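You operate a simulated robot arm through the tools that you are given. There is no shell and no other tool. Be economical: measure what you need, move in short steps, check, and stop when the job is done.

The job below is to be done with a simulated robot arm. You get a single attempt, and the scene is never put back.

TASK
Put things in order on the top of the hall table. At the end: the yellow blotting cloth stands where the teal blotting cloth stood; the white blotting cloth stands where the yellow blotting cloth stood; the stubby driver stands on top of the beige red-tied kindling; the teal blotting cloth is on the brown drip tray; whatever was shut is shut again. Leave all else as you found it, and nothing knocked over.

It is judged by the outcome, as a careful person would: the job done as asked, and still so three seconds after it is handed in. It fails if anything else is knocked over, pushed out of place, dropped, spilled or broken. Flat cloth is picked up by pressing the open fingertips on it (5 to 10 N) and closing them slowly along it; thin cloth reads only 2 to 8 mm in the jaws.

THE ROBOT
A 7-joint arm with a two-finger parallel gripper, fixed in place. Base frame: the origin is at the foot of the arm, x ahead of it, y to its left, z up; the work surface is at about z = 0.76. Units: m, rad, N and s.
With the tool pointing down near the work surface it reaches from about 0.2 to 0.68 m from the base axis. Its first joint turns from -1.152 to 1.152 rad. Payload 2.4 kg.
The tool frame sits at the grasp point between the pads (the TCP): z along the fingers, y along the line on which they close. The tips reach 0.03 m beyond it. Largest opening 0.094 m; finger width 0.028, thickness 0.01; the body of the gripper, 0.05 by 0.096 m, starts 0.055 m behind the TCP.
Orientation is told as [roll, pitch, yaw] about the base's x, y, z axes, in that order, counted from this pose: with the fingers straight down and closing along the base's y, the tool's x points along the base's -x, its y along +y and its z along -z.

THE INTERFACE
- The arm moves only by the tool arm_command. Its argument "steps" is a list of rows, each a list of 7 numbers: the opening, from 0 (shut) to 1 (fully open), then the shift along the tool's x, y, z in units of 50 mm (1.0 is 50 mm), then the turn, a rotation vector about the tool's x, y, z in units of 8 degrees (1.0 is 8 degrees). In form: [[claw, dx, dy, dz, wx, wy, wz], ...]. A call has 1 to 20 rows; each row shifts and turns the commanded pose from where the row before left it, along the tool's axes as they then stand. A call with a number of a shift or a turn outside -1 to 1 is refused whole. A row lasts 0.2 s, in which the tool goes at most 0.05 m and 0.15 rad; a call with a longer step from one row to the next is refused whole, and so is a gripper value outside its range. A pose out of reach is approached as far as the arm can. The call stops where the force on the tool passes 40 N (or 10 N more than at its start, if that is more) or the arm is blocked; 0.2 s more then pass. Each finger travels about 0.153 m/s and halts on what it meets, pressing with about 27 N; the grip force reading is that of the motor and also rises with nothing between the fingers. The clock runs only during rows and for 0.2 s after the last one: add rows that do not move to give the fingers time. The reply holds the time, the measured pose of the TCP, the force on the tool along the base axes, the opening and the grip force, in the units named above and with some noise, with the torque about the TCP (base axes, N m) and any sound that the robot's microphone picked up, and new pictures: "show" is both (left out), scene, wrist or none.
- Cameras (640 x 400 px; columns grow to the right, rows downward): "scene" is fixed at [0.0176, 0.4753, 1.4202]; the picture's right is [-0.86, -0.50, 0.00], its down [-0.40, 0.68, -0.61] and it looks along [0.31, -0.53, -0.79] (base axes); focal length 304 px, centre (320, 200). "wrist" rides on the gripper at [0.076, 0.014, -0.102] in the tool frame; the picture's right is [-0.18, 0.98, 0.00], its down [-0.75, -0.14, -0.64] and it looks along [-0.63, -0.12, 0.77] (tool axes); focal length 243 px, centre (320, 200). There is no depth. A picture from a camera that has moved, and an enlarged one, comes with that camera's place and axes in the base frame and with its lens.
- zoom(camera, box): a new picture of the part [left, top, right, bottom] of that camera's present view, enlarged. The clock stands still meanwhile.
- finish_job(): hands the job in; it is judged then, once.

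Work in short steps. Places have to be worked out from the pictures, the camera data and where the tool is seen: move nearer, look again, correct. Check each grasp and each placing, and mend what went wrong. You have 120 turns and 200 pictures in all, those below and enlarged ones among them. Open the gripper and draw the arm clear of the work before you hand the job in, unless the task says otherwise; then end with one line.

The tools are called after "Call:" as a command line: name --pt "numbers of a row" for each row, then --argument value for the rest, lists and objects as JSON in quotes. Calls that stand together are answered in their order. arm_command: Moves the arm, as the interface text tells. Its arguments: {"type":"object","properties":{"steps":{"type":"array"},"show":{"type":"string","enum":["both","scene","wrist","none"]}},"required":["steps"]} The other tools are called the same way: zoom (camera, box) takes an enlarged picture of a part of a camera's view; finish_job () hands the job in.

At the start:

```text
t: 0.0
position: [0.3893, 0.0833, 1.0722]
tool_rot: [0.002, -0.001, -0.002]
contact_force: [-0.6, -0.4, -0.2]
ft_torque: [0.0, -0.04, -0.03]
gripper_width: 0.094
gripper_force: 0.1
```

scene: 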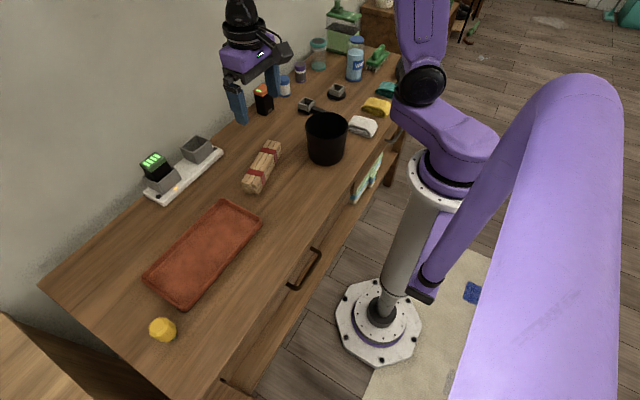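
wrist: 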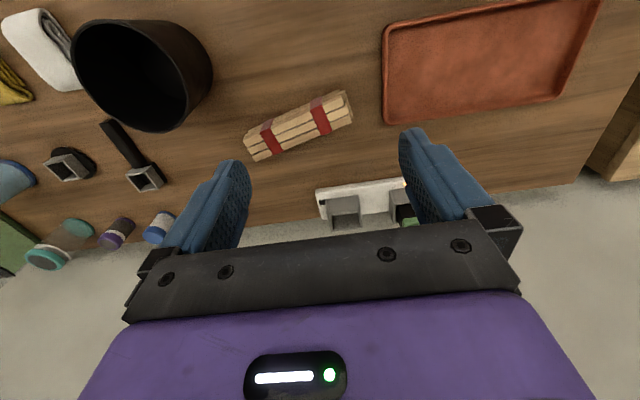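

I'll start by zooming in on the scene to identify the objects: the cloths, the kindling, the tray, and possibly a stubby driver that isn't obvious yet.

Call:
zoom --camera "scene" --box '[220, 20, 420, 145]'

Call:
zoom --camera "scene" --box '[130, 120, 410, 295]'

```text
3.20 times, centred on (320, 82) of scene
camera zoom: at [0.0176, 0.4753, 1.4202], right [-0.86, -0.5, 0.0], down [-0.4, 0.68, -0.61], along [0.31, -0.53, -0.79], focal length 971 px, centre (320, 576)
```

zoom: 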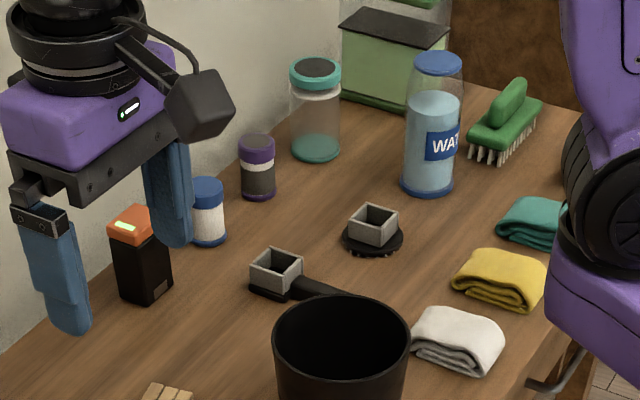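

```text
2.29 times, centred on (270, 208) of scene
camera zoom: at [0.0176, 0.4753, 1.4202], right [-0.86, -0.5, 0.0], down [-0.4, 0.68, -0.61], along [0.31, -0.53, -0.79], focal length 694 px, centre (434, 183)
```

zoom: 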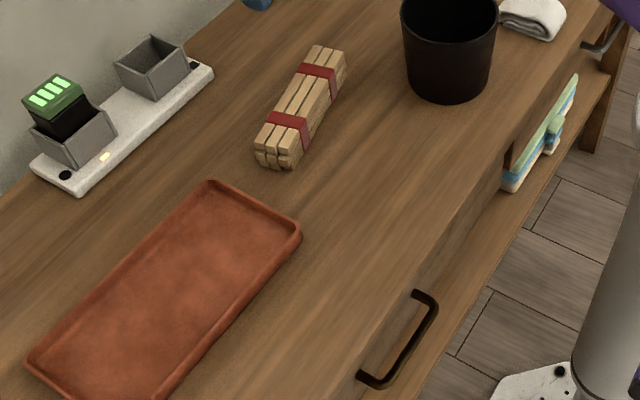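

Zoom on the yellow thing at the near left corner, and compute coordinates afterwards.

Call:
zoom --camera "scene" --box '[110, 290, 230, 365]'

Call:
zoom --camera "scene" --box '[280, 90, 440, 190]'

```text
5.33 times, centred on (170, 328) of scene
camera zoom: at [0.0176, 0.4753, 1.4202], right [-0.86, -0.5, 0.0], down [-0.4, 0.68, -0.61], along [0.31, -0.53, -0.79], focal length 1619 px, centre (1120, -480)
```

zoom: 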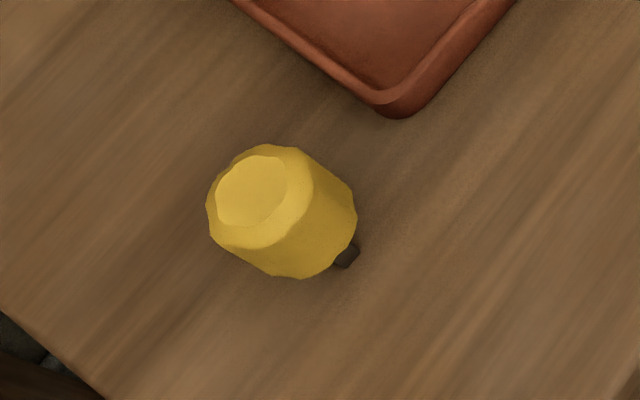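

```text
4.00 times, centred on (360, 140) of scene
camera zoom: at [0.0176, 0.4753, 1.4202], right [-0.86, -0.5, 0.0], down [-0.4, 0.68, -0.61], along [0.31, -0.53, -0.79], focal length 1214 px, centre (160, 440)
```

zoom: 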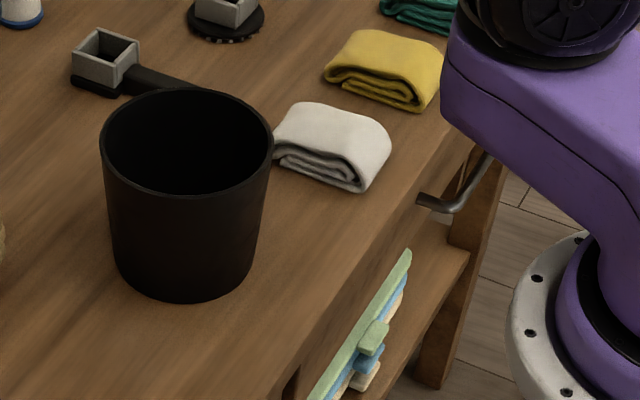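

The stubby driver is the yellow-handled object near (0.35, 0.49), apparently upright on its bit. The cloths are at about teal (0.33,-0.53), yellow (0.31,-0.415) and white (0.305,-0.29); the tray is at about (0.44,0.31) and the kindling at about (0.47,0.03). I'll move high over the cloths for a closer look.

Call:
arm_command --pt "1 0.14 -0.86 0.1 0 0 0" --pt "1 0.14 -0.86 0.1 0 0 0" --pt "1 0.14 -0.86 0.1 0 0 0" --pt "1 0.14 -0.86 0.1 0 0 0" --pt "1 0.14 -0.86 0.1 0 0 0" --pt "1 0.14 -0.86 0.1 0 0 0" --pt "1 0.14 -0.86 0.1 0 0 0" --pt "1 0.14 -0.86 0.1 0 0 0" --pt "1 0.14 -0.86 0.1 0 0 0" --pt "1 0.14 -0.86 0.1 0 0 0" --pt "1 0 0 0 0 0 0"

```text
t: 2.4
position: [0.3204, -0.3484, 1.0198]
tool_rot: [0.0, 0.0, -0.002]
contact_force: [-0.7, -0.7, 0.3]
ft_torque: [-0.01, -0.02, 0.0]
gripper_width: 0.0942
gripper_force: 0.1
camera wrist: at [0.2423, -0.3342, 1.1222], right [0.18, 0.98, 0.0], down [0.75, -0.14, 0.64], along [0.63, -0.12, -0.77], focal length 243 px, centre (320, 200)
```

scene: 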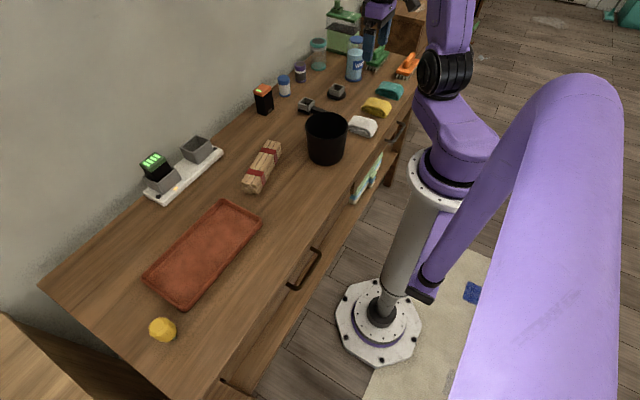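
wrist: 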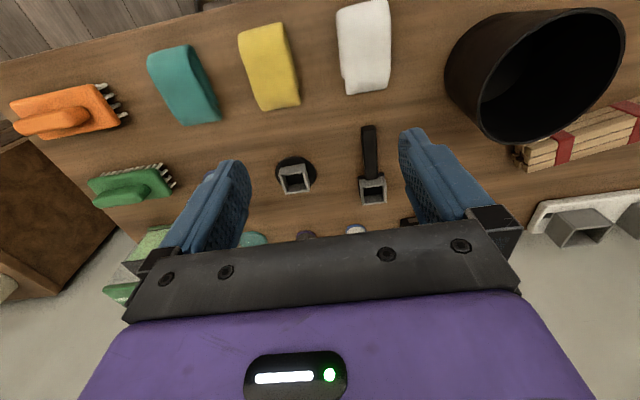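

Now all three cloths are visible; zooming to measure their edges and the fold.

Call:
zoom --camera "wrist" --box '[130, 0, 402, 170]'

Call:
zoom --camera "scene" --box '[300, 40, 428, 148]'

```text
2.35 times, centred on (266, 85) of wrist
camera zoom: at [0.2423, -0.3342, 1.1222], right [0.18, 0.98, 0.0], down [0.75, -0.14, 0.64], along [0.63, -0.12, -0.77], focal length 571 px, centre (447, 471)
```

zoom: 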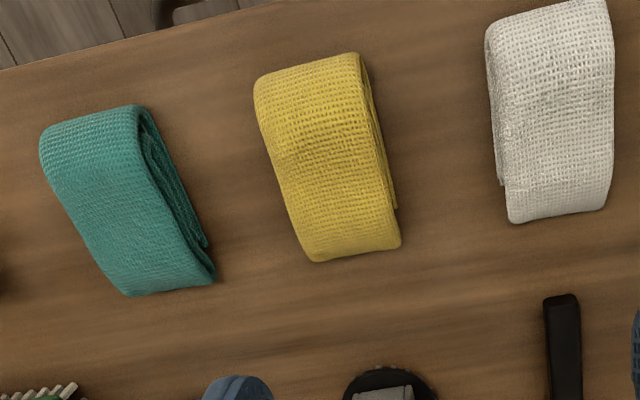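

```text
3.70 times, centred on (364, 94) of scene
camera zoom: at [0.0176, 0.4753, 1.4202], right [-0.86, -0.5, 0.0], down [-0.4, 0.68, -0.61], along [0.31, -0.53, -0.79], focal length 1124 px, centre (157, 593)
```

zoom: 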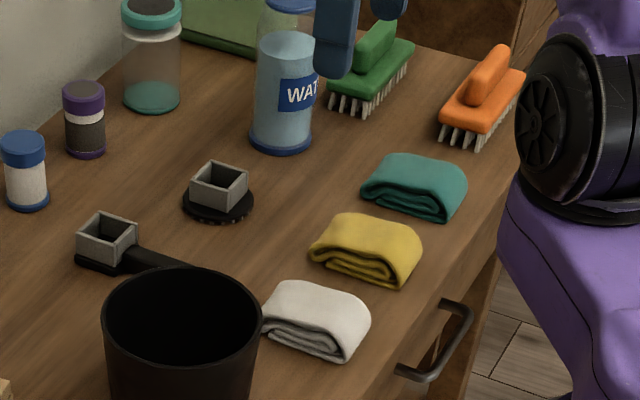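

The cloths are folded bundles about 0.09 (x) × 0.055 (y), aligned with the axes, centred at x≈0.304 and y≈-0.527 / -0.408 / -0.292. I'll go above the teal one and descend to z≈0.88 for a check.

Call:
arm_command --pt "1 0.07 -0.893 0 0 0 0" --pt "1 0.07 -0.893 0 0 0 0" --pt "1 0.1 -0.893 0 0 0 0" --pt "1 0.1 -0.893 0 0 0 0" --pt "1 0 0 0.7 0 0 0" --pt "1 0 0 0.7 0 0 0" --pt "1 0 0 0.7 0 0 0" --pt "1 0 0 0.7 0 0 0" --pt "1 0 0 0 0 0 0"

```text
t: 4.4
position: [0.3023, -0.5252, 0.8813]
tool_rot: [0.002, -0.002, 0.001]
contact_force: [-0.2, -0.5, 0.0]
ft_torque: [-0.03, -0.03, -0.01]
gripper_width: 0.0941
gripper_force: 0.2
camera wrist: at [0.2269, -0.51, 0.9837], right [0.18, 0.98, 0.0], down [0.75, -0.14, 0.64], along [0.63, -0.12, -0.77], focal length 243 px, centre (320, 200)
```

scene: 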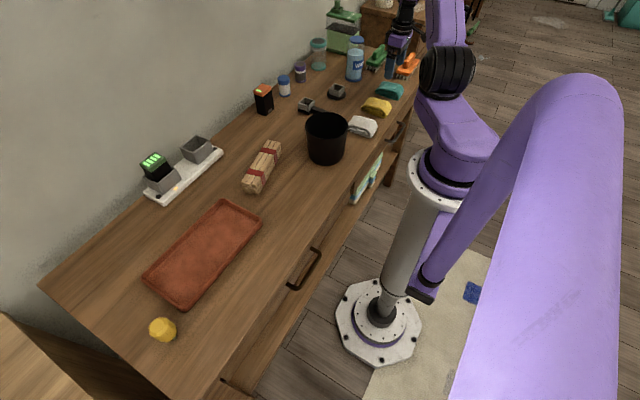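
wrist: 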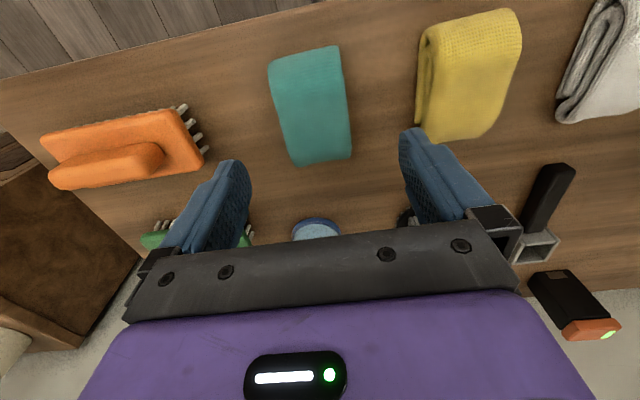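

Position is confirmed: the teal centre is about (0.303,-0.529). Descending so the tips straddle it just above the table.

Call:
arm_command --pt "1 0 -0.07 0.4 0 0 0" --pt "1 0 0 0.4 0 0 0" --pt "1 0 0 0.4 0 0 0" --pt "1 0 0 0.3 0 0 0" --pt "1 0 0 0.2 0 0 0" --pt "1 0 0 0 0 0 0" --show "wrist"

```text
t: 5.8
position: [0.3015, -0.527, 0.7976]
tool_rot: [0.001, -0.001, 0.001]
contact_force: [-0.2, -0.2, -0.8]
ft_torque: [0.02, -0.01, 0.0]
gripper_width: 0.0939
gripper_force: 0.1
camera wrist: at [0.2258, -0.5129, 0.8995], right [0.18, 0.98, 0.0], down [0.75, -0.14, 0.64], along [0.63, -0.12, -0.77], focal length 243 px, centre (320, 200)
```

wrist: 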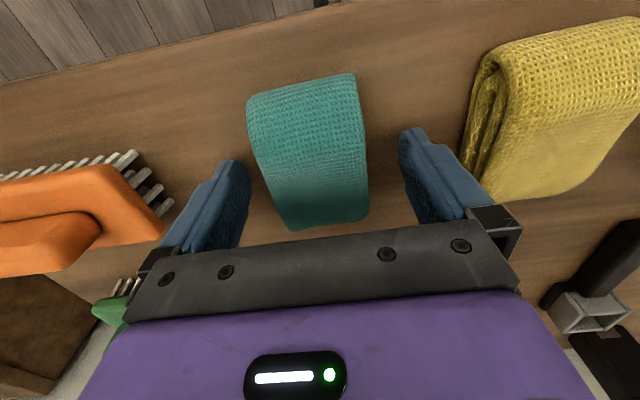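

Straddled with clearance on both sides. Closing gradually.

Call:
arm_command --pt "0.8 0 0 0 0 0 0" --pt "0.7 0 0 0 0 0 0" --pt "0.6 0 0 0 0 0 0" --pt "0.55 0 0 0 0 0 0" --pt "0.5 0 0 0 0 0 0" --pt "0.45 0 0 0 0 0 0" --pt "0.45 0 0 0 0 0 0" --show "wrist"

```text
t: 7.4
position: [0.3022, -0.5276, 0.7965]
tool_rot: [-0.001, 0.001, 0.0]
contact_force: [0.8, -0.1, 1.4]
ft_torque: [-0.03, 0.0, -0.03]
gripper_width: 0.0619
gripper_force: 27.2
camera wrist: at [0.2257, -0.5129, 0.8997], right [0.18, 0.98, 0.0], down [0.75, -0.14, 0.64], along [0.63, -0.12, -0.77], focal length 243 px, centre (320, 200)
```

wrist: 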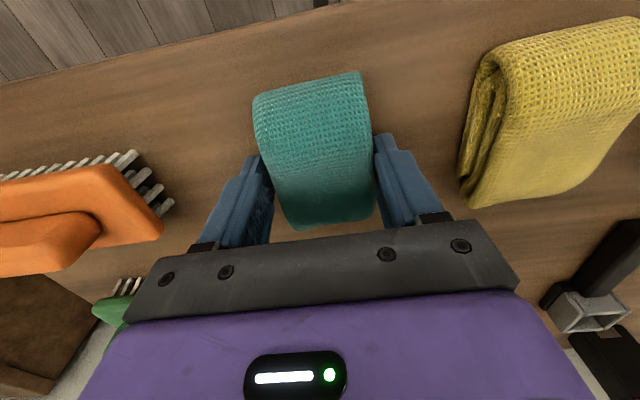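

The cloth behaves as a firm block held at 62 mm with 27 N. Lifting it and checking.

Call:
arm_command --pt "0.4 0 0 -0.4 0 0 0" --pt "0.4 0 0 -0.8 0 0 0" --pt "0.4 0 0 -0.9 0 0 0" --pt "0.4 0 0 -0.9 0 0 0" --pt "0.4 0 0 -0.9 0 0 0" --pt "0.4 0 0 -0.8 0 0 0" --pt "0.4 0 0 0 0 0 0" --show "wrist"

```text
t: 9.0
position: [0.3004, -0.5288, 1.032]
tool_rot: [0.0, -0.001, -0.001]
contact_force: [0.3, -1.7, -0.2]
ft_torque: [0.0, 0.04, 0.02]
gripper_width: 0.0618
gripper_force: 27.1
camera wrist: at [0.2245, -0.5138, 1.1343], right [0.18, 0.98, 0.0], down [0.75, -0.14, 0.64], along [0.63, -0.12, -0.77], focal length 243 px, centre (320, 200)
```

wrist: 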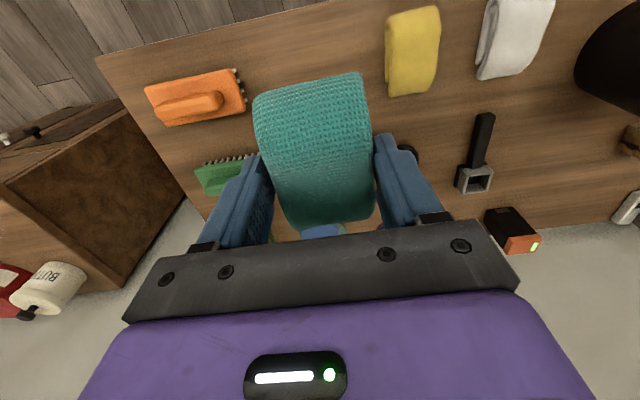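

Secure. Carrying it over to above the tray area at this height.

Call:
arm_command --pt "0.4 -0.13 0.93 0 0 0 0" --pt "0.4 -0.13 0.93 0 0 0 0" --pt "0.4 -0.13 0.93 0 0 0 0" --pt "0.4 -0.13 0.93 0 0 0 0" --pt "0.4 -0.13 0.93 0 0 0 0" --pt "0.4 -0.13 0.93 0 0 0 0" --pt "0.4 -0.13 0.93 0 0 0 0" --pt "0.4 -0.13 0.93 0 0 0 0" --pt "0.4 -0.13 0.93 0 0 0 0" --pt "0.4 -0.13 0.93 0 0 0 0" --pt "0.4 -0.13 0.93 0 0 0 0" --pt "0.4 -0.13 0.93 0 0 0 0" --pt "0.4 -0.13 0.93 0 0 0 0" --pt "0.4 -0.13 0.93 0 0 0 0" --pt "0.4 -0.13 0.93 0 0 0 0" --pt "0.4 -0.13 0.93 0 0 0 0" --pt "0.4 -0.13 0.93 0 0 0 0" --pt "0.4 -0.13 0.93 0 0 0 0" --pt "0.4 0 0 0 0 0 0"

```text
t: 13.0
position: [0.4181, 0.3131, 1.0296]
tool_rot: [-0.002, -0.001, 0.0]
contact_force: [0.0, -0.3, -0.7]
ft_torque: [0.0, 0.02, -0.02]
gripper_width: 0.062
gripper_force: 27.1
camera wrist: at [0.3427, 0.3256, 1.1323], right [0.18, 0.98, 0.0], down [0.75, -0.14, 0.64], along [0.63, -0.12, -0.77], focal length 243 px, centre (320, 200)
```

scene: 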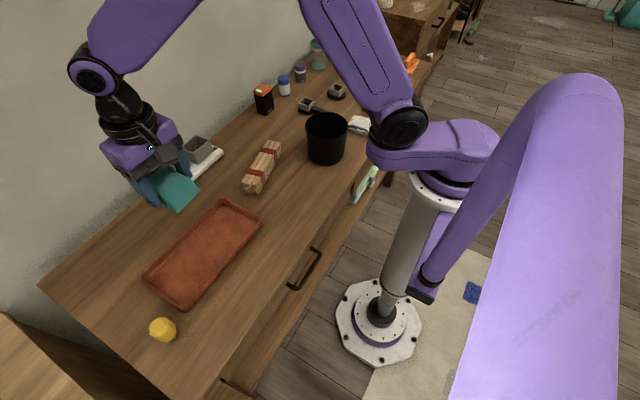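
wrist: 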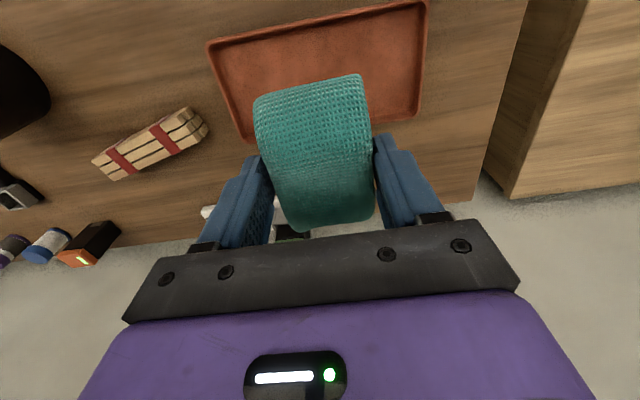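

The tray spans about x 0.365–0.495 and y 0.18–0.44, centred near (0.43,0.31). I'll shift +12 mm in x and lower to z≈0.84.

Call:
arm_command --pt "0.4 -0.24 0 0.5 0 0 0" --pt "0.4 0 0 0.8 0 0 0" --pt "0.4 0 0 0.9 0 0 0" --pt "0.4 0 0 0.8 0 0 0" --pt "0.4 0 0 0.8 0 0 0" --pt "0.4 0 0 0 0 0 0"

```text
t: 14.4
position: [0.4332, 0.3066, 0.8418]
tool_rot: [0.002, 0.001, 0.001]
contact_force: [0.7, 1.1, -0.1]
ft_torque: [-0.01, 0.01, 0.01]
gripper_width: 0.0619
gripper_force: 27.4
camera wrist: at [0.3556, 0.3208, 0.9427], right [0.18, 0.98, 0.0], down [0.75, -0.14, 0.64], along [0.63, -0.12, -0.77], focal length 243 px, centre (320, 200)
```

scene: 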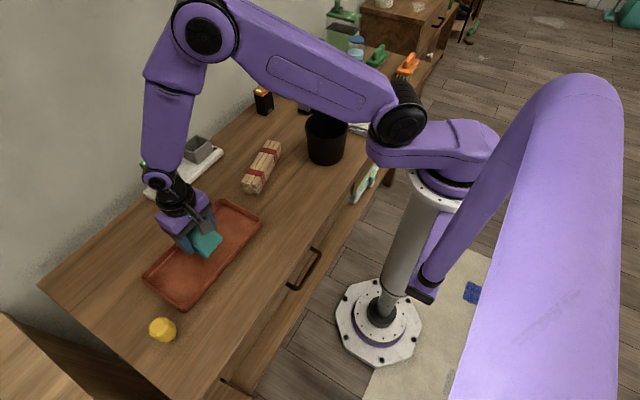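
wrist: 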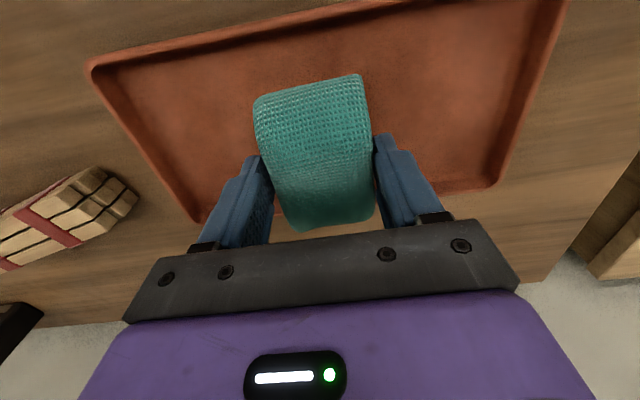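

Centred within a few mm. Lowering slowly until the cloth touches the tray floor.

Call:
arm_command --pt "0.4 0.06 0 0.2 0 0 0" --pt "0.4 0 0 0.2 0 0 0" --pt "0.4 0 0 0.15 0 0 0" --pt "0.4 0 0 0.1 0 0 0" --pt "0.4 0 0 0 0 0 0" --show "none"

```text
t: 15.6
position: [0.4284, 0.308, 0.8083]
tool_rot: [0.001, 0.001, 0.0]
contact_force: [0.1, 0.7, -0.3]
ft_torque: [0.0, 0.0, -0.01]
gripper_width: 0.0618
gripper_force: 26.7
```

No contact yet at 0.808; continuing in 2 mm steps.

Call:
arm_command --pt "0.4 0 0 0.05 0 0 0" --pt "0.4 0 0 0.04 0 0 0" --pt "0.4 0 0 0 0 0 0" --show "none"

```text
t: 16.4
position: [0.4286, 0.3077, 0.8038]
tool_rot: [0.001, -0.001, -0.001]
contact_force: [-0.2, 0.7, 0.2]
ft_torque: [0.01, -0.03, 0.02]
gripper_width: 0.0621
gripper_force: 27.6
```

Call:
arm_command --pt "0.4 0 0 0.04 0 0 0" --pt "0.4 0 0 0.03 0 0 0" --pt "0.4 0 0 0 0 0 0" --show "none"

```text
t: 17.2
position: [0.429, 0.3085, 0.8029]
tool_rot: [0.003, -0.003, -0.003]
contact_force: [-3.9, -9.1, 33.7]
ft_torque: [-0.36, 0.12, -0.03]
gripper_width: 0.0621
gripper_force: 26.7
```

Contact with the floor (33 N). Backing off slightly, then opening and retreating upward.

Call:
arm_command --pt "0.4 0 0 -0.06 0 0 0" --pt "0.5 0 0 0 0 0 0" --pt "0.7 0 0 0 0 0 0" --pt "0.85 0 0 0 0 0 0" --pt "0.9 0 0 0 0 0 0" --pt "0.9 0 0 -0.5 0 0 0" --pt "0.9 0 0 -0.9 0 0 0" --pt "0.9 0 0 -0.9 0 0 0" --pt "0.9 0 0 -0.9 0 0 0" --pt "0.9 0 0 0 0 0 0"

```text
t: 19.4
position: [0.4287, 0.3106, 0.966]
tool_rot: [-0.001, 0.001, -0.001]
contact_force: [0.2, -0.3, 0.4]
ft_torque: [-0.01, 0.02, 0.02]
gripper_width: 0.0846
gripper_force: 0.0
camera wrist: at [0.3523, 0.3247, 1.0677], right [0.18, 0.98, 0.0], down [0.75, -0.14, 0.64], along [0.63, -0.12, -0.77], focal length 243 px, centre (320, 200)
```

scene: 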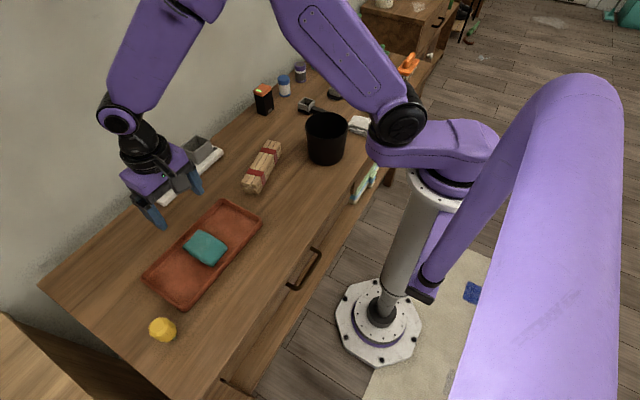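
wrist: 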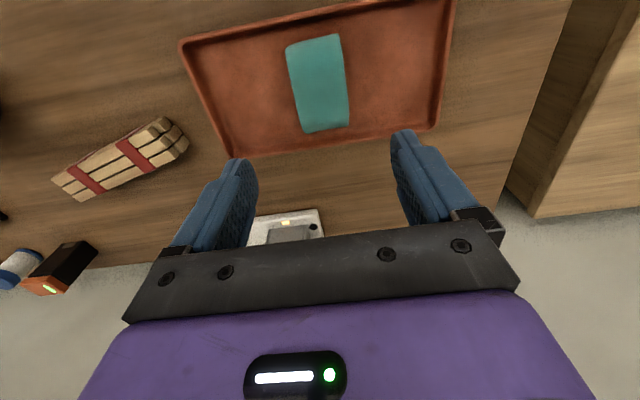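

Teal lies flat in the tray. The driver is nearby, so I'll look at it from above next.

Call:
arm_command --pt "0.9 0.28 0.7 0 0 0 0" --pt "0.9 0.28 0.7 0 0 0 0" --pt "0.9 0.28 0.7 0 0 0 0" --pt "0.9 0.28 0.7 0 0 0 0" --pt "0.9 0.28 0.7 0 0 0 0" --pt "0.9 0 0 0 0 0 0" --show "wrist"

Call:
zoom --camera "wrist" --box '[220, 0, 420, 125]'

```text
t: 20.8
position: [0.3593, 0.4856, 0.9643]
tool_rot: [0.001, 0.0, 0.001]
contact_force: [0.1, -0.3, -0.6]
ft_torque: [-0.02, -0.02, -0.01]
gripper_width: 0.0844
gripper_force: 0.0
camera wrist: at [0.2828, 0.4991, 1.0662], right [0.18, 0.98, 0.0], down [0.75, -0.14, 0.64], along [0.63, -0.12, -0.77], focal length 243 px, centre (320, 200)
```

wrist: 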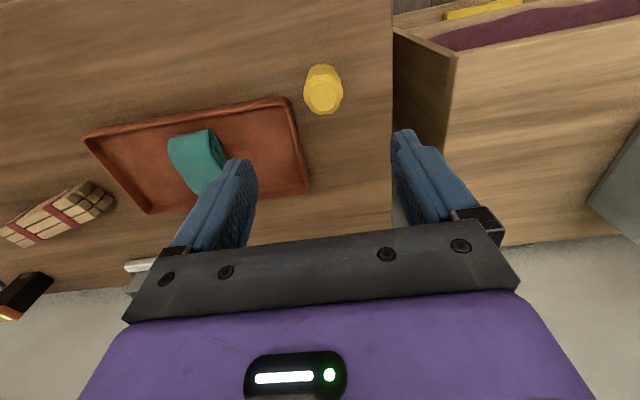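

```text
3.20 times, centred on (320, 62) of wrist
camera zoom: at [0.2828, 0.4991, 1.0662], right [0.18, 0.98, 0.0], down [0.75, -0.14, 0.64], along [0.63, -0.12, -0.77], focal length 776 px, centre (320, 640)
```

zoom: 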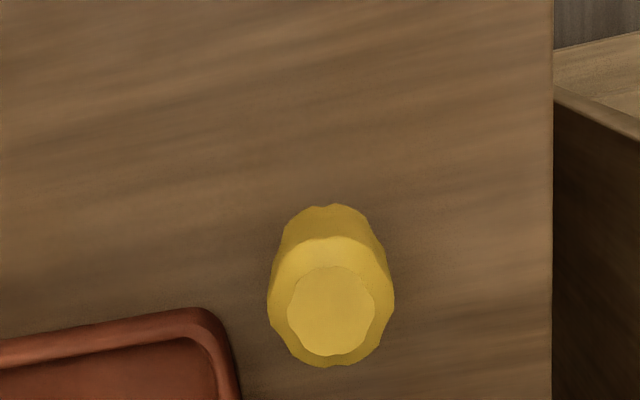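

The driver stands upright on its bit: axis at about (0.348,0.488), top at z≈0.85, handle about 34 mm wide. I'll line up above it at z=0.90 and recheck.

Call:
arm_command --pt "0.9 0.22 0.05 0.6 0 0 0" --pt "0.9 0 0 0.7 0 0 0" --pt "0.9 0 0 0 0 0 0"

Call:
zoom --camera "scene" --box '[110, 265, 230, 340]'

```text
t: 21.6
position: [0.3466, 0.4881, 0.8982]
tool_rot: [-0.001, 0.001, -0.002]
contact_force: [-0.2, 0.3, -0.6]
ft_torque: [0.05, 0.0, -0.01]
gripper_width: 0.0844
gripper_force: 0.0
camera wrist: at [0.2696, 0.5016, 1.0009], right [0.18, 0.98, 0.0], down [0.75, -0.14, 0.64], along [0.63, -0.12, -0.77], focal length 243 px, centre (320, 200)
```

scene: 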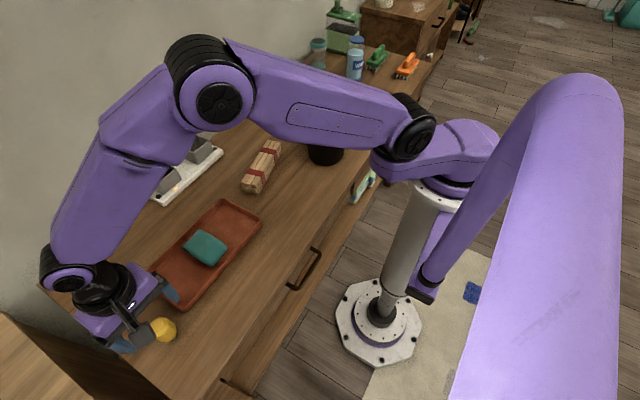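
wrist: 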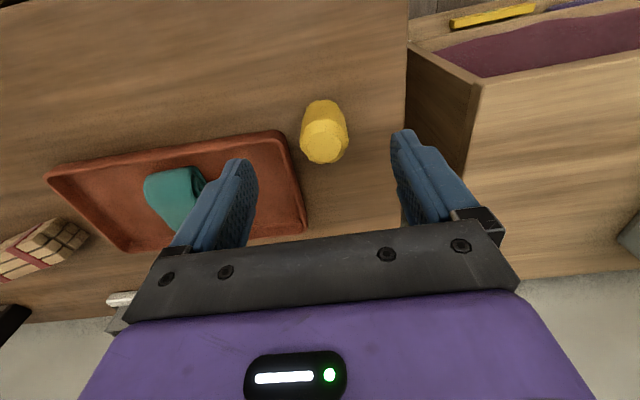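

```text
5.33 times, centred on (170, 302) of scene
camera zoom: at [0.0176, 0.4754, 1.4202], right [-0.86, -0.5, 0.0], down [-0.4, 0.68, -0.61], along [0.31, -0.53, -0.79], focal length 1619 px, centre (1120, -347)
```

zoom: 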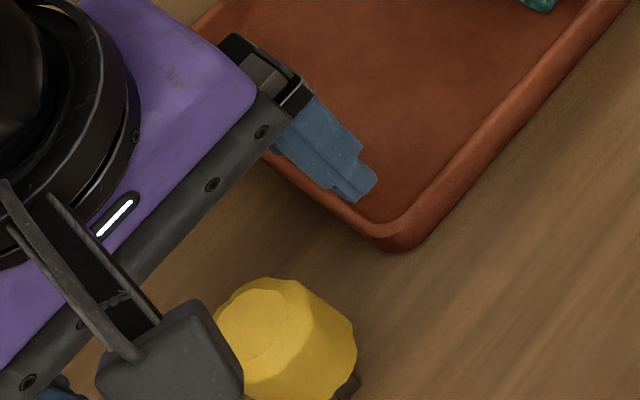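

Refined axis is about (0.349,0.490). I'll narrow the gripper to about 61 mm so the left finger stays clear of the tray rim, then lower to z≈0.825.

Call:
arm_command --pt "0.68 -0.04 0.04 0 0 0 0" --pt "0.68 0 0 0 0 0 0" --pt "0.68 0 0 0.5 0 0 0" --pt "0.68 0 0 0.5 0 0 0" --pt "0.68 0 0 0.44 0 0 0" --pt "0.68 0 0 0 0 0 0"

```text
t: 23.0
position: [0.3484, 0.4905, 0.8265]
tool_rot: [0.0, 0.0, 0.001]
contact_force: [-0.1, 0.3, -0.9]
ft_torque: [-0.01, 0.01, 0.02]
gripper_width: 0.064
gripper_force: 0.0
camera wrist: at [0.2725, 0.5037, 0.9285], right [0.18, 0.98, 0.0], down [0.75, -0.14, 0.64], along [0.63, -0.12, -0.77], focal length 243 px, centre (320, 200)
```

scene: 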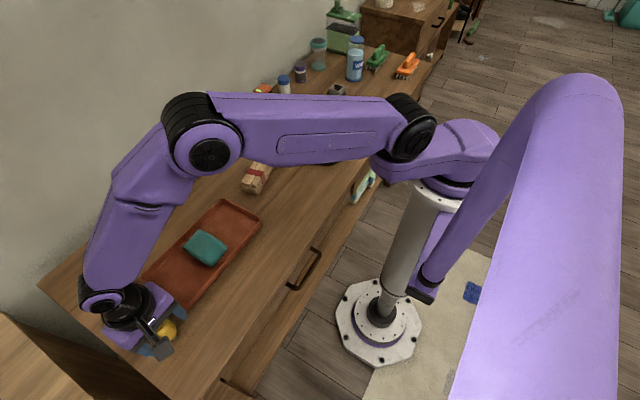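
wrist: 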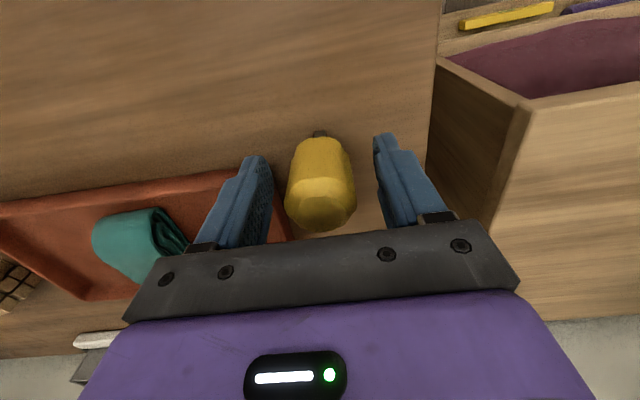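

Driver is centred between the pads (handle z 0.80–0.84). Closing gently.

Call:
arm_command --pt "0.55 0 0 0 0 0 0" --pt "0.45 0 0 0 0 0 0" --pt "0.4 0 0 0 0 0 0" --pt "0.36 0 0 0 0 0 0" --pt "0.32 0 0 0 0 0 0" --pt "0.26 0 0 0 0 0 0" --pt "0.2 0 0 0 0 0 0" --pt "0.2 0 0 0 0 0 0" --show "wrist"

```text
t: 24.8
position: [0.3496, 0.4905, 0.8268]
tool_rot: [0.001, 0.0, 0.0]
contact_force: [-0.1, -0.4, -0.7]
ft_torque: [0.02, 0.01, 0.01]
gripper_width: 0.0346
gripper_force: 27.3
camera wrist: at [0.2725, 0.5037, 0.9288], right [0.18, 0.98, 0.0], down [0.75, -0.14, 0.64], along [0.63, -0.12, -0.77], focal length 243 px, centre (320, 200)
```

wrist: 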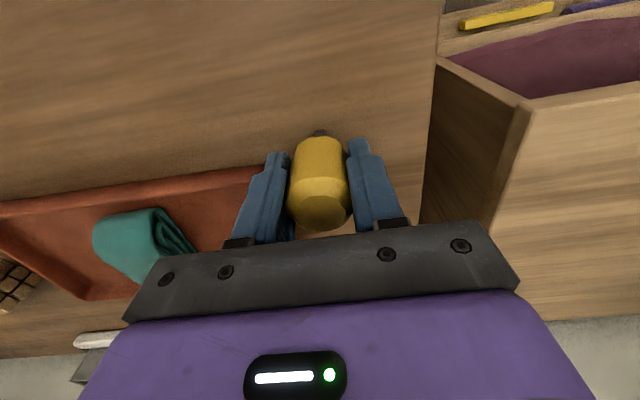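

Held at 34.6 mm, upright. The bit's end is 0.067 below the TCP. Lifting and moving toward the kindling to look at it.

Call:
arm_command --pt "0.2 0 0 -0.4 0 0 0" --pt "0.2 0 0 -0.9 0 0 0" --pt "0.2 0 0 -0.9 0 0 0" --pt "0.2 0 0 -0.8 0 0 0" --pt "0.2 -0.15 -0.9 0 0 0 0" --pt "0.2 -0.15 -0.9 0 0 0 0" --pt "0.2 -0.15 -0.9 0 0 0 0" --pt "0.2 -0.15 -0.9 0 0 0 0" --pt "0.2 -0.15 -0.9 0 0 0 0" --pt "0.2 -0.15 -0.9 0 0 0 0" --pt "0.2 -0.15 -0.9 0 0 0 0" --pt "0.2 -0.15 -0.9 0 0 0 0" --pt "0.2 -0.15 -0.9 0 0 0 0" --pt "0.2 -0.15 -0.9 0 0 0 0" --pt "0.2 0 0 0 0 0 0"

Call:
zoom --camera "wrist" --box '[200, 0, 456, 160]'

Call:
zoom --camera "scene" --box '[200, 120, 328, 200]'

```text
t: 28.0
position: [0.4244, 0.039, 0.9747]
tool_rot: [0.001, -0.001, 0.0]
contact_force: [0.3, 0.4, -0.1]
ft_torque: [0.03, 0.0, -0.01]
gripper_width: 0.0343
gripper_force: 27.2
camera wrist: at [0.3473, 0.0527, 1.0777], right [0.18, 0.98, 0.0], down [0.75, -0.14, 0.64], along [0.63, -0.12, -0.77], focal length 243 px, centre (320, 200)
```

scene: 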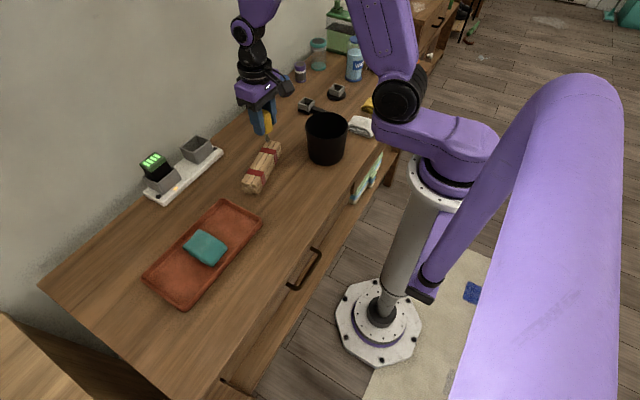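
wrist: 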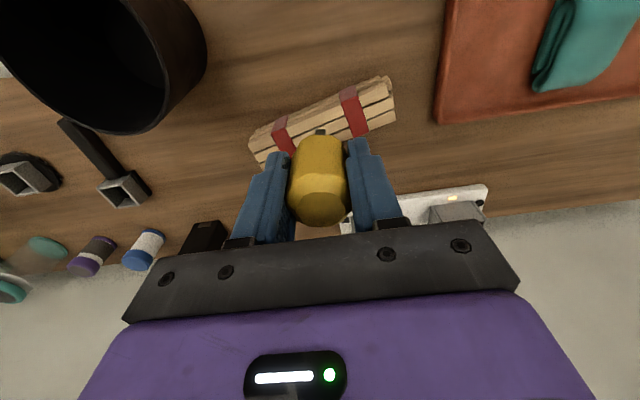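

```text
2.50 times, centred on (328, 80) of wrist
camera zoom: at [0.3473, 0.0527, 1.0777], right [0.18, 0.98, 0.0], down [0.75, -0.14, 0.64], along [0.63, -0.12, -0.77], focal length 606 px, centre (300, 500)
```

zoom: 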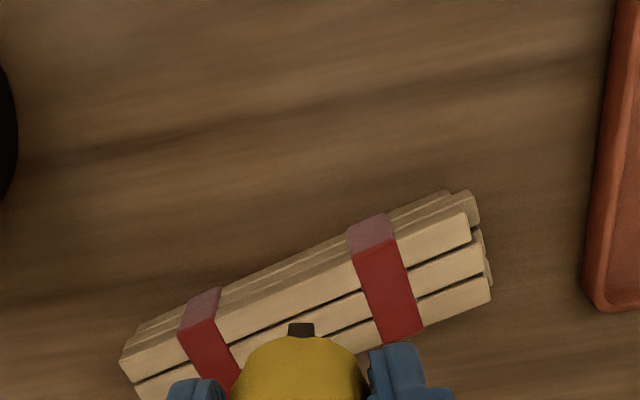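

```text
5.00 times, centred on (264, 160) of scene
camera zoom: at [0.0177, 0.4753, 1.4202], right [-0.86, -0.5, 0.0], down [-0.4, 0.68, -0.61], along [0.31, -0.53, -0.79], focal length 1518 px, centre (600, 400)
```

zoom: 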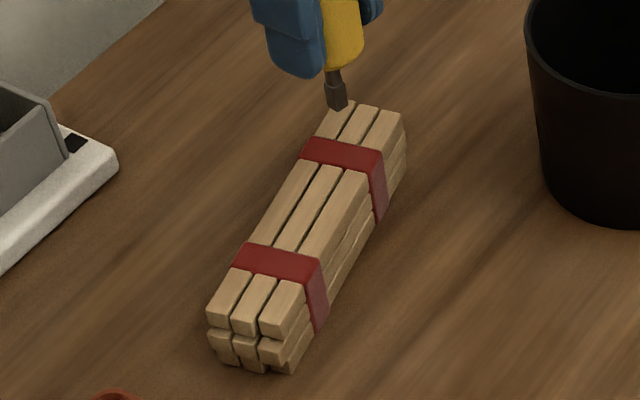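

The middle stick, midway between the red bands, is at about (0.472,0.030) with its top at z≈0.80 (two views agree). The bit is on the TCP axis. I'll move over it and lower to z≈0.89.

Call:
arm_command --pt "0.2 -0.48 -0.09 0 0 0 0" --pt "0.2 -0.48 -0.09 0 0 0 0" --pt "0.2 0 0 0.6 0 0 0" --pt "0.2 0 0 0.6 0 0 0" --pt "0.2 0 0 0.45 0 0 0" --pt "0.2 0 0 0 0 0 0"

Call:
zoom --camera "wrist" --box '[240, 60, 400, 160]'

Call:
zoom --camera "scene" --box '[216, 120, 312, 180]'

```text
t: 29.4
position: [0.472, 0.0304, 0.895]
tool_rot: [0.0, -0.001, 0.0]
contact_force: [0.1, -0.3, 0.2]
ft_torque: [0.0, -0.03, 0.0]
gripper_width: 0.0344
gripper_force: 26.9
camera wrist: at [0.3962, 0.0436, 0.9965], right [0.18, 0.98, 0.0], down [0.75, -0.14, 0.64], along [0.63, -0.12, -0.77], focal length 243 px, centre (320, 200)
```

scene: 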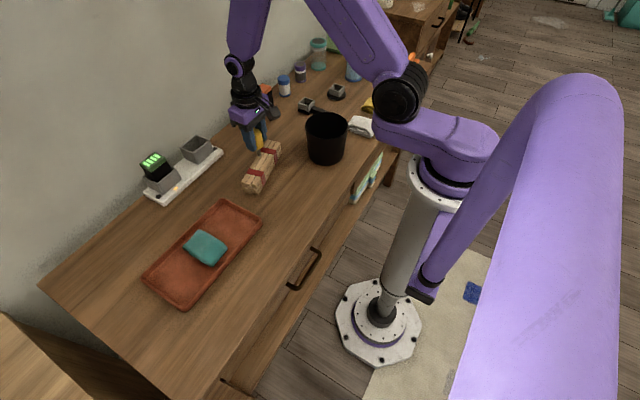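
wrist: 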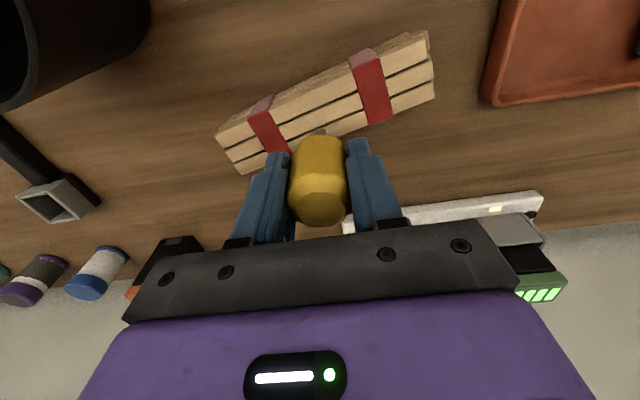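

```text
4.00 times, centred on (320, 110) of wrist
camera zoom: at [0.3962, 0.0436, 0.9965], right [0.18, 0.98, 0.0], down [0.75, -0.14, 0.64], along [0.63, -0.12, -0.77], focal length 970 px, centre (320, 560)
```

zoom: 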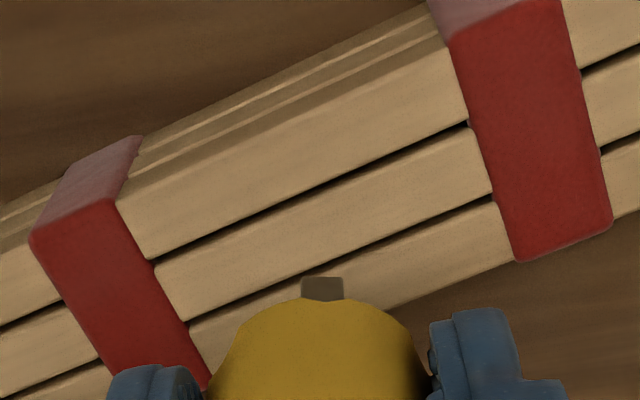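

```text
6.67 times, centred on (264, 150) of scene
camera zoom: at [0.0176, 0.4753, 1.4202], right [-0.86, -0.5, 0.0], down [-0.4, 0.68, -0.61], along [0.31, -0.53, -0.79], focal length 2024 px, centre (693, 533)
```

zoom: 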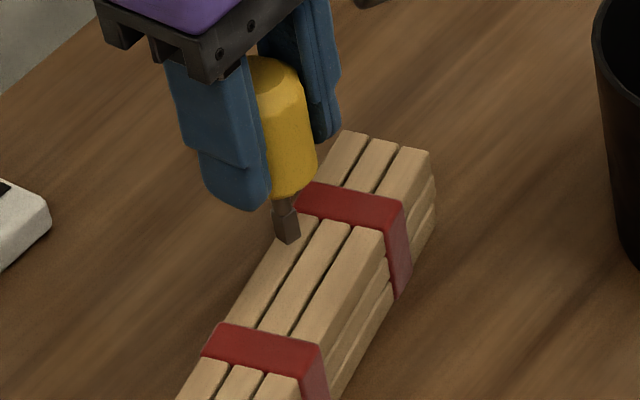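

Bit and middle stick are aligned to within about 2 mm; the stick top is at z≈0.808 and the bit end at ≈0.828. After a small correction I'll lower 12 mm and recheck from the side.

Call:
arm_command --pt "0.2 0.04 0.02 0.12 0 0 0" --pt "0.2 0 0 0.12 0 0 0" --pt "0.2 0 0 0 0 0 0" --show "none"

Call:
zoom --camera "scene" --box '[232, 135, 296, 175]'

Call:
zoom --camera "wrist" --box '[240, 60, 400, 160]'

```text
t: 30.2
position: [0.4706, 0.0309, 0.8821]
tool_rot: [-0.001, 0.0, -0.001]
contact_force: [0.6, -0.2, -0.1]
ft_torque: [0.02, -0.02, -0.03]
gripper_width: 0.0342
gripper_force: 26.4
```

```text
10.00 times, centred on (264, 155) of scene
camera zoom: at [0.0176, 0.4753, 1.4202], right [-0.86, -0.5, 0.0], down [-0.4, 0.68, -0.61], along [0.31, -0.53, -0.79], focal length 3035 px, centre (880, 650)
```

zoom: 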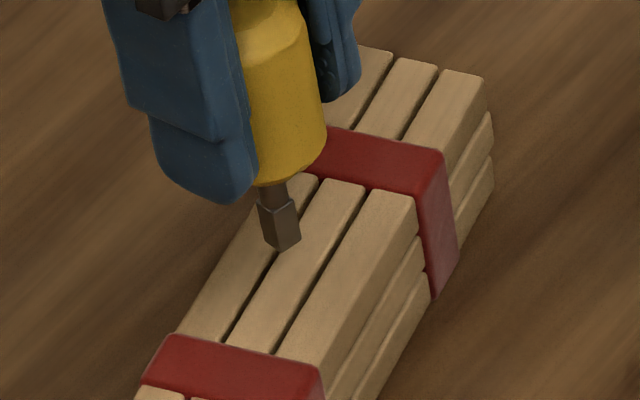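

```text
4.00 times, centred on (320, 110) of wrist
camera zoom: at [0.3943, 0.0445, 0.9848], right [0.18, 0.98, 0.0], down [0.75, -0.14, 0.64], along [0.63, -0.12, -0.77], focal length 970 px, centre (320, 560)
```

zoom: 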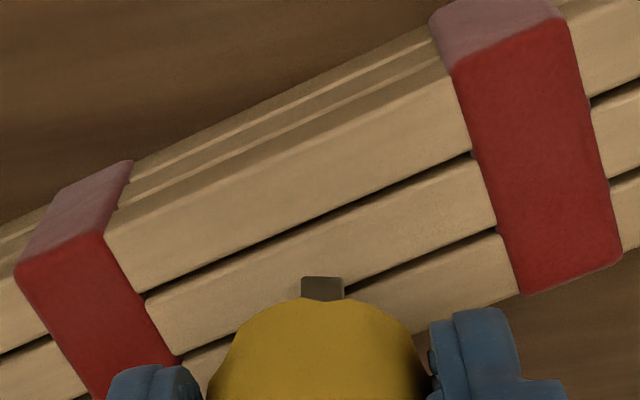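

Projecting the descent in both views puts the bit on the middle stick's centreline. Lowering in small steps to contact.

Call:
arm_command --pt "0.2 0 0 0.06 0 0 0" --pt "0.2 0 0 0.04 0 0 0" --pt "0.2 0 0 0 0 0 0" --show "none"

Call:
zoom --camera "scene" --box '[232, 135, 296, 175]'

```text
t: 31.0
position: [0.4699, 0.0312, 0.8777]
tool_rot: [0.001, 0.0, 0.002]
contact_force: [-0.6, 0.0, -1.7]
ft_torque: [0.04, 0.01, 0.04]
gripper_width: 0.0344
gripper_force: 26.8
```

```text
10.00 times, centred on (264, 155) of scene
camera zoom: at [0.0176, 0.4753, 1.4202], right [-0.86, -0.5, 0.0], down [-0.4, 0.68, -0.61], along [0.31, -0.53, -0.79], focal length 3035 px, centre (880, 650)
```

zoom: 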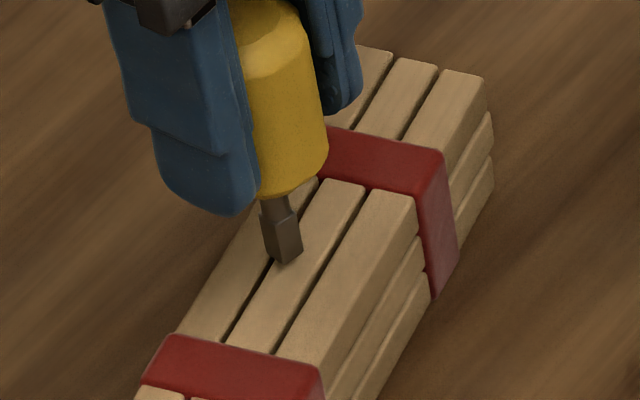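

Call:
arm_command --pt "0.2 0 0 0.04 0 0 0" --pt "0.2 0 0 0.03 0 0 0" --pt "0.2 0 0 0 0 0 0" --show "none"

Call:
zoom --camera "scene" --box '[232, 135, 296, 175]'

Call:
zoom --camera "wrist" --box '[240, 60, 400, 160]'

```text
t: 31.8
position: [0.4698, 0.0305, 0.8742]
tool_rot: [0.0, 0.0, 0.002]
contact_force: [-2.6, -1.5, 13.6]
ft_torque: [-0.2, 0.22, -0.01]
gripper_width: 0.0343
gripper_force: 26.2
```

```text
10.00 times, centred on (264, 155) of scene
camera zoom: at [0.0174, 0.4753, 1.4202], right [-0.86, -0.5, 0.0], down [-0.4, 0.68, -0.61], along [0.31, -0.53, -0.79], focal length 3035 px, centre (880, 650)
```

zoom: 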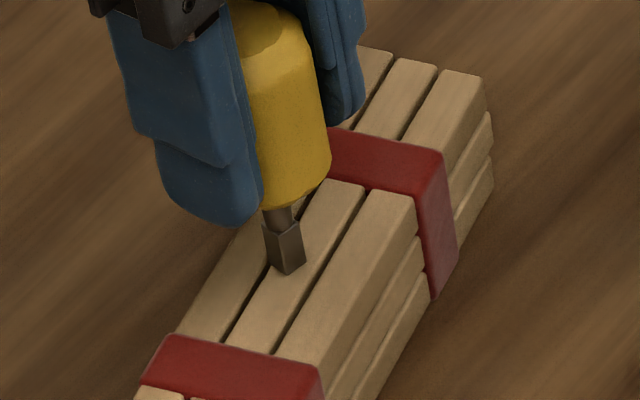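

```text
4.00 times, centred on (320, 110) of wrist
camera zoom: at [0.3935, 0.0451, 0.9768], right [0.18, 0.98, 0.0], down [0.75, -0.14, 0.64], along [0.63, -0.12, -0.77], focal length 970 px, centre (320, 560)
```

zoom: 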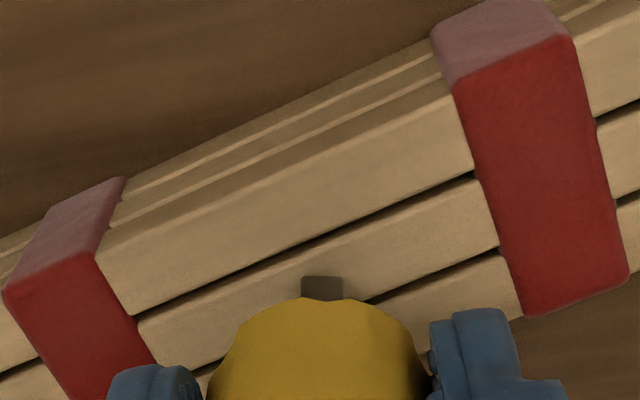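

Contact of 13 N, bit seated on the middle stick. Relaxing the press slightly and opening slowly.

Call:
arm_command --pt "0.2 0 0 -0.02 0 0 0" --pt "0.3 0 0 0 0 0 0" --pt "0.4 0 0 0 0 0 0" --pt "0.5 0 0 0 0 0 0" --pt "0.65 0 0 0 0 0 0" --pt "0.75 0 0 0 0 0 0" --pt "0.75 0 0 0 0 0 0"

Call:
zoom --camera "scene" --box '[216, 120, 312, 180]'

```text
t: 33.4
position: [0.4698, 0.0301, 0.8764]
tool_rot: [-0.002, -0.001, 0.0]
contact_force: [0.2, -0.1, -0.7]
ft_torque: [-0.01, -0.04, -0.01]
gripper_width: 0.0704
gripper_force: 0.0
camera wrist: at [0.394, 0.0452, 0.9776], right [0.18, 0.98, 0.0], down [0.75, -0.14, 0.64], along [0.63, -0.12, -0.77], focal length 243 px, centre (320, 200)
```

scene: 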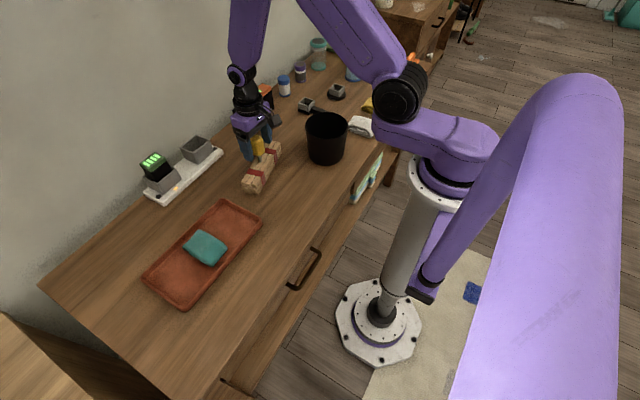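
wrist: 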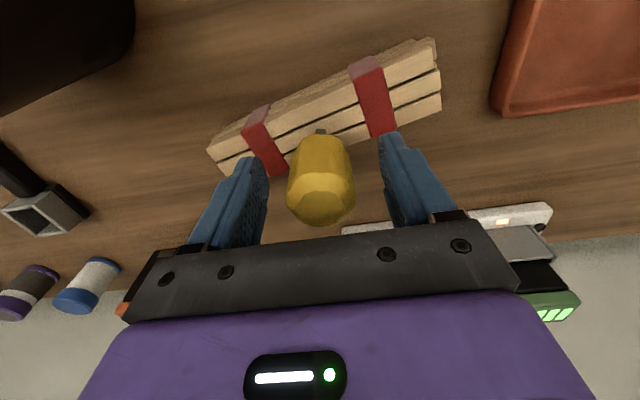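

```text
6.67 times, centred on (264, 150) of scene
camera zoom: at [0.0176, 0.4753, 1.4202], right [-0.86, -0.5, 0.0], down [-0.4, 0.68, -0.61], along [0.31, -0.53, -0.79], focal length 2024 px, centre (693, 533)
```

zoom: 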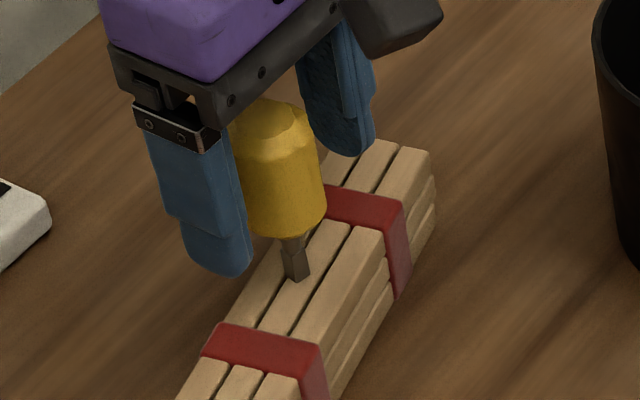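

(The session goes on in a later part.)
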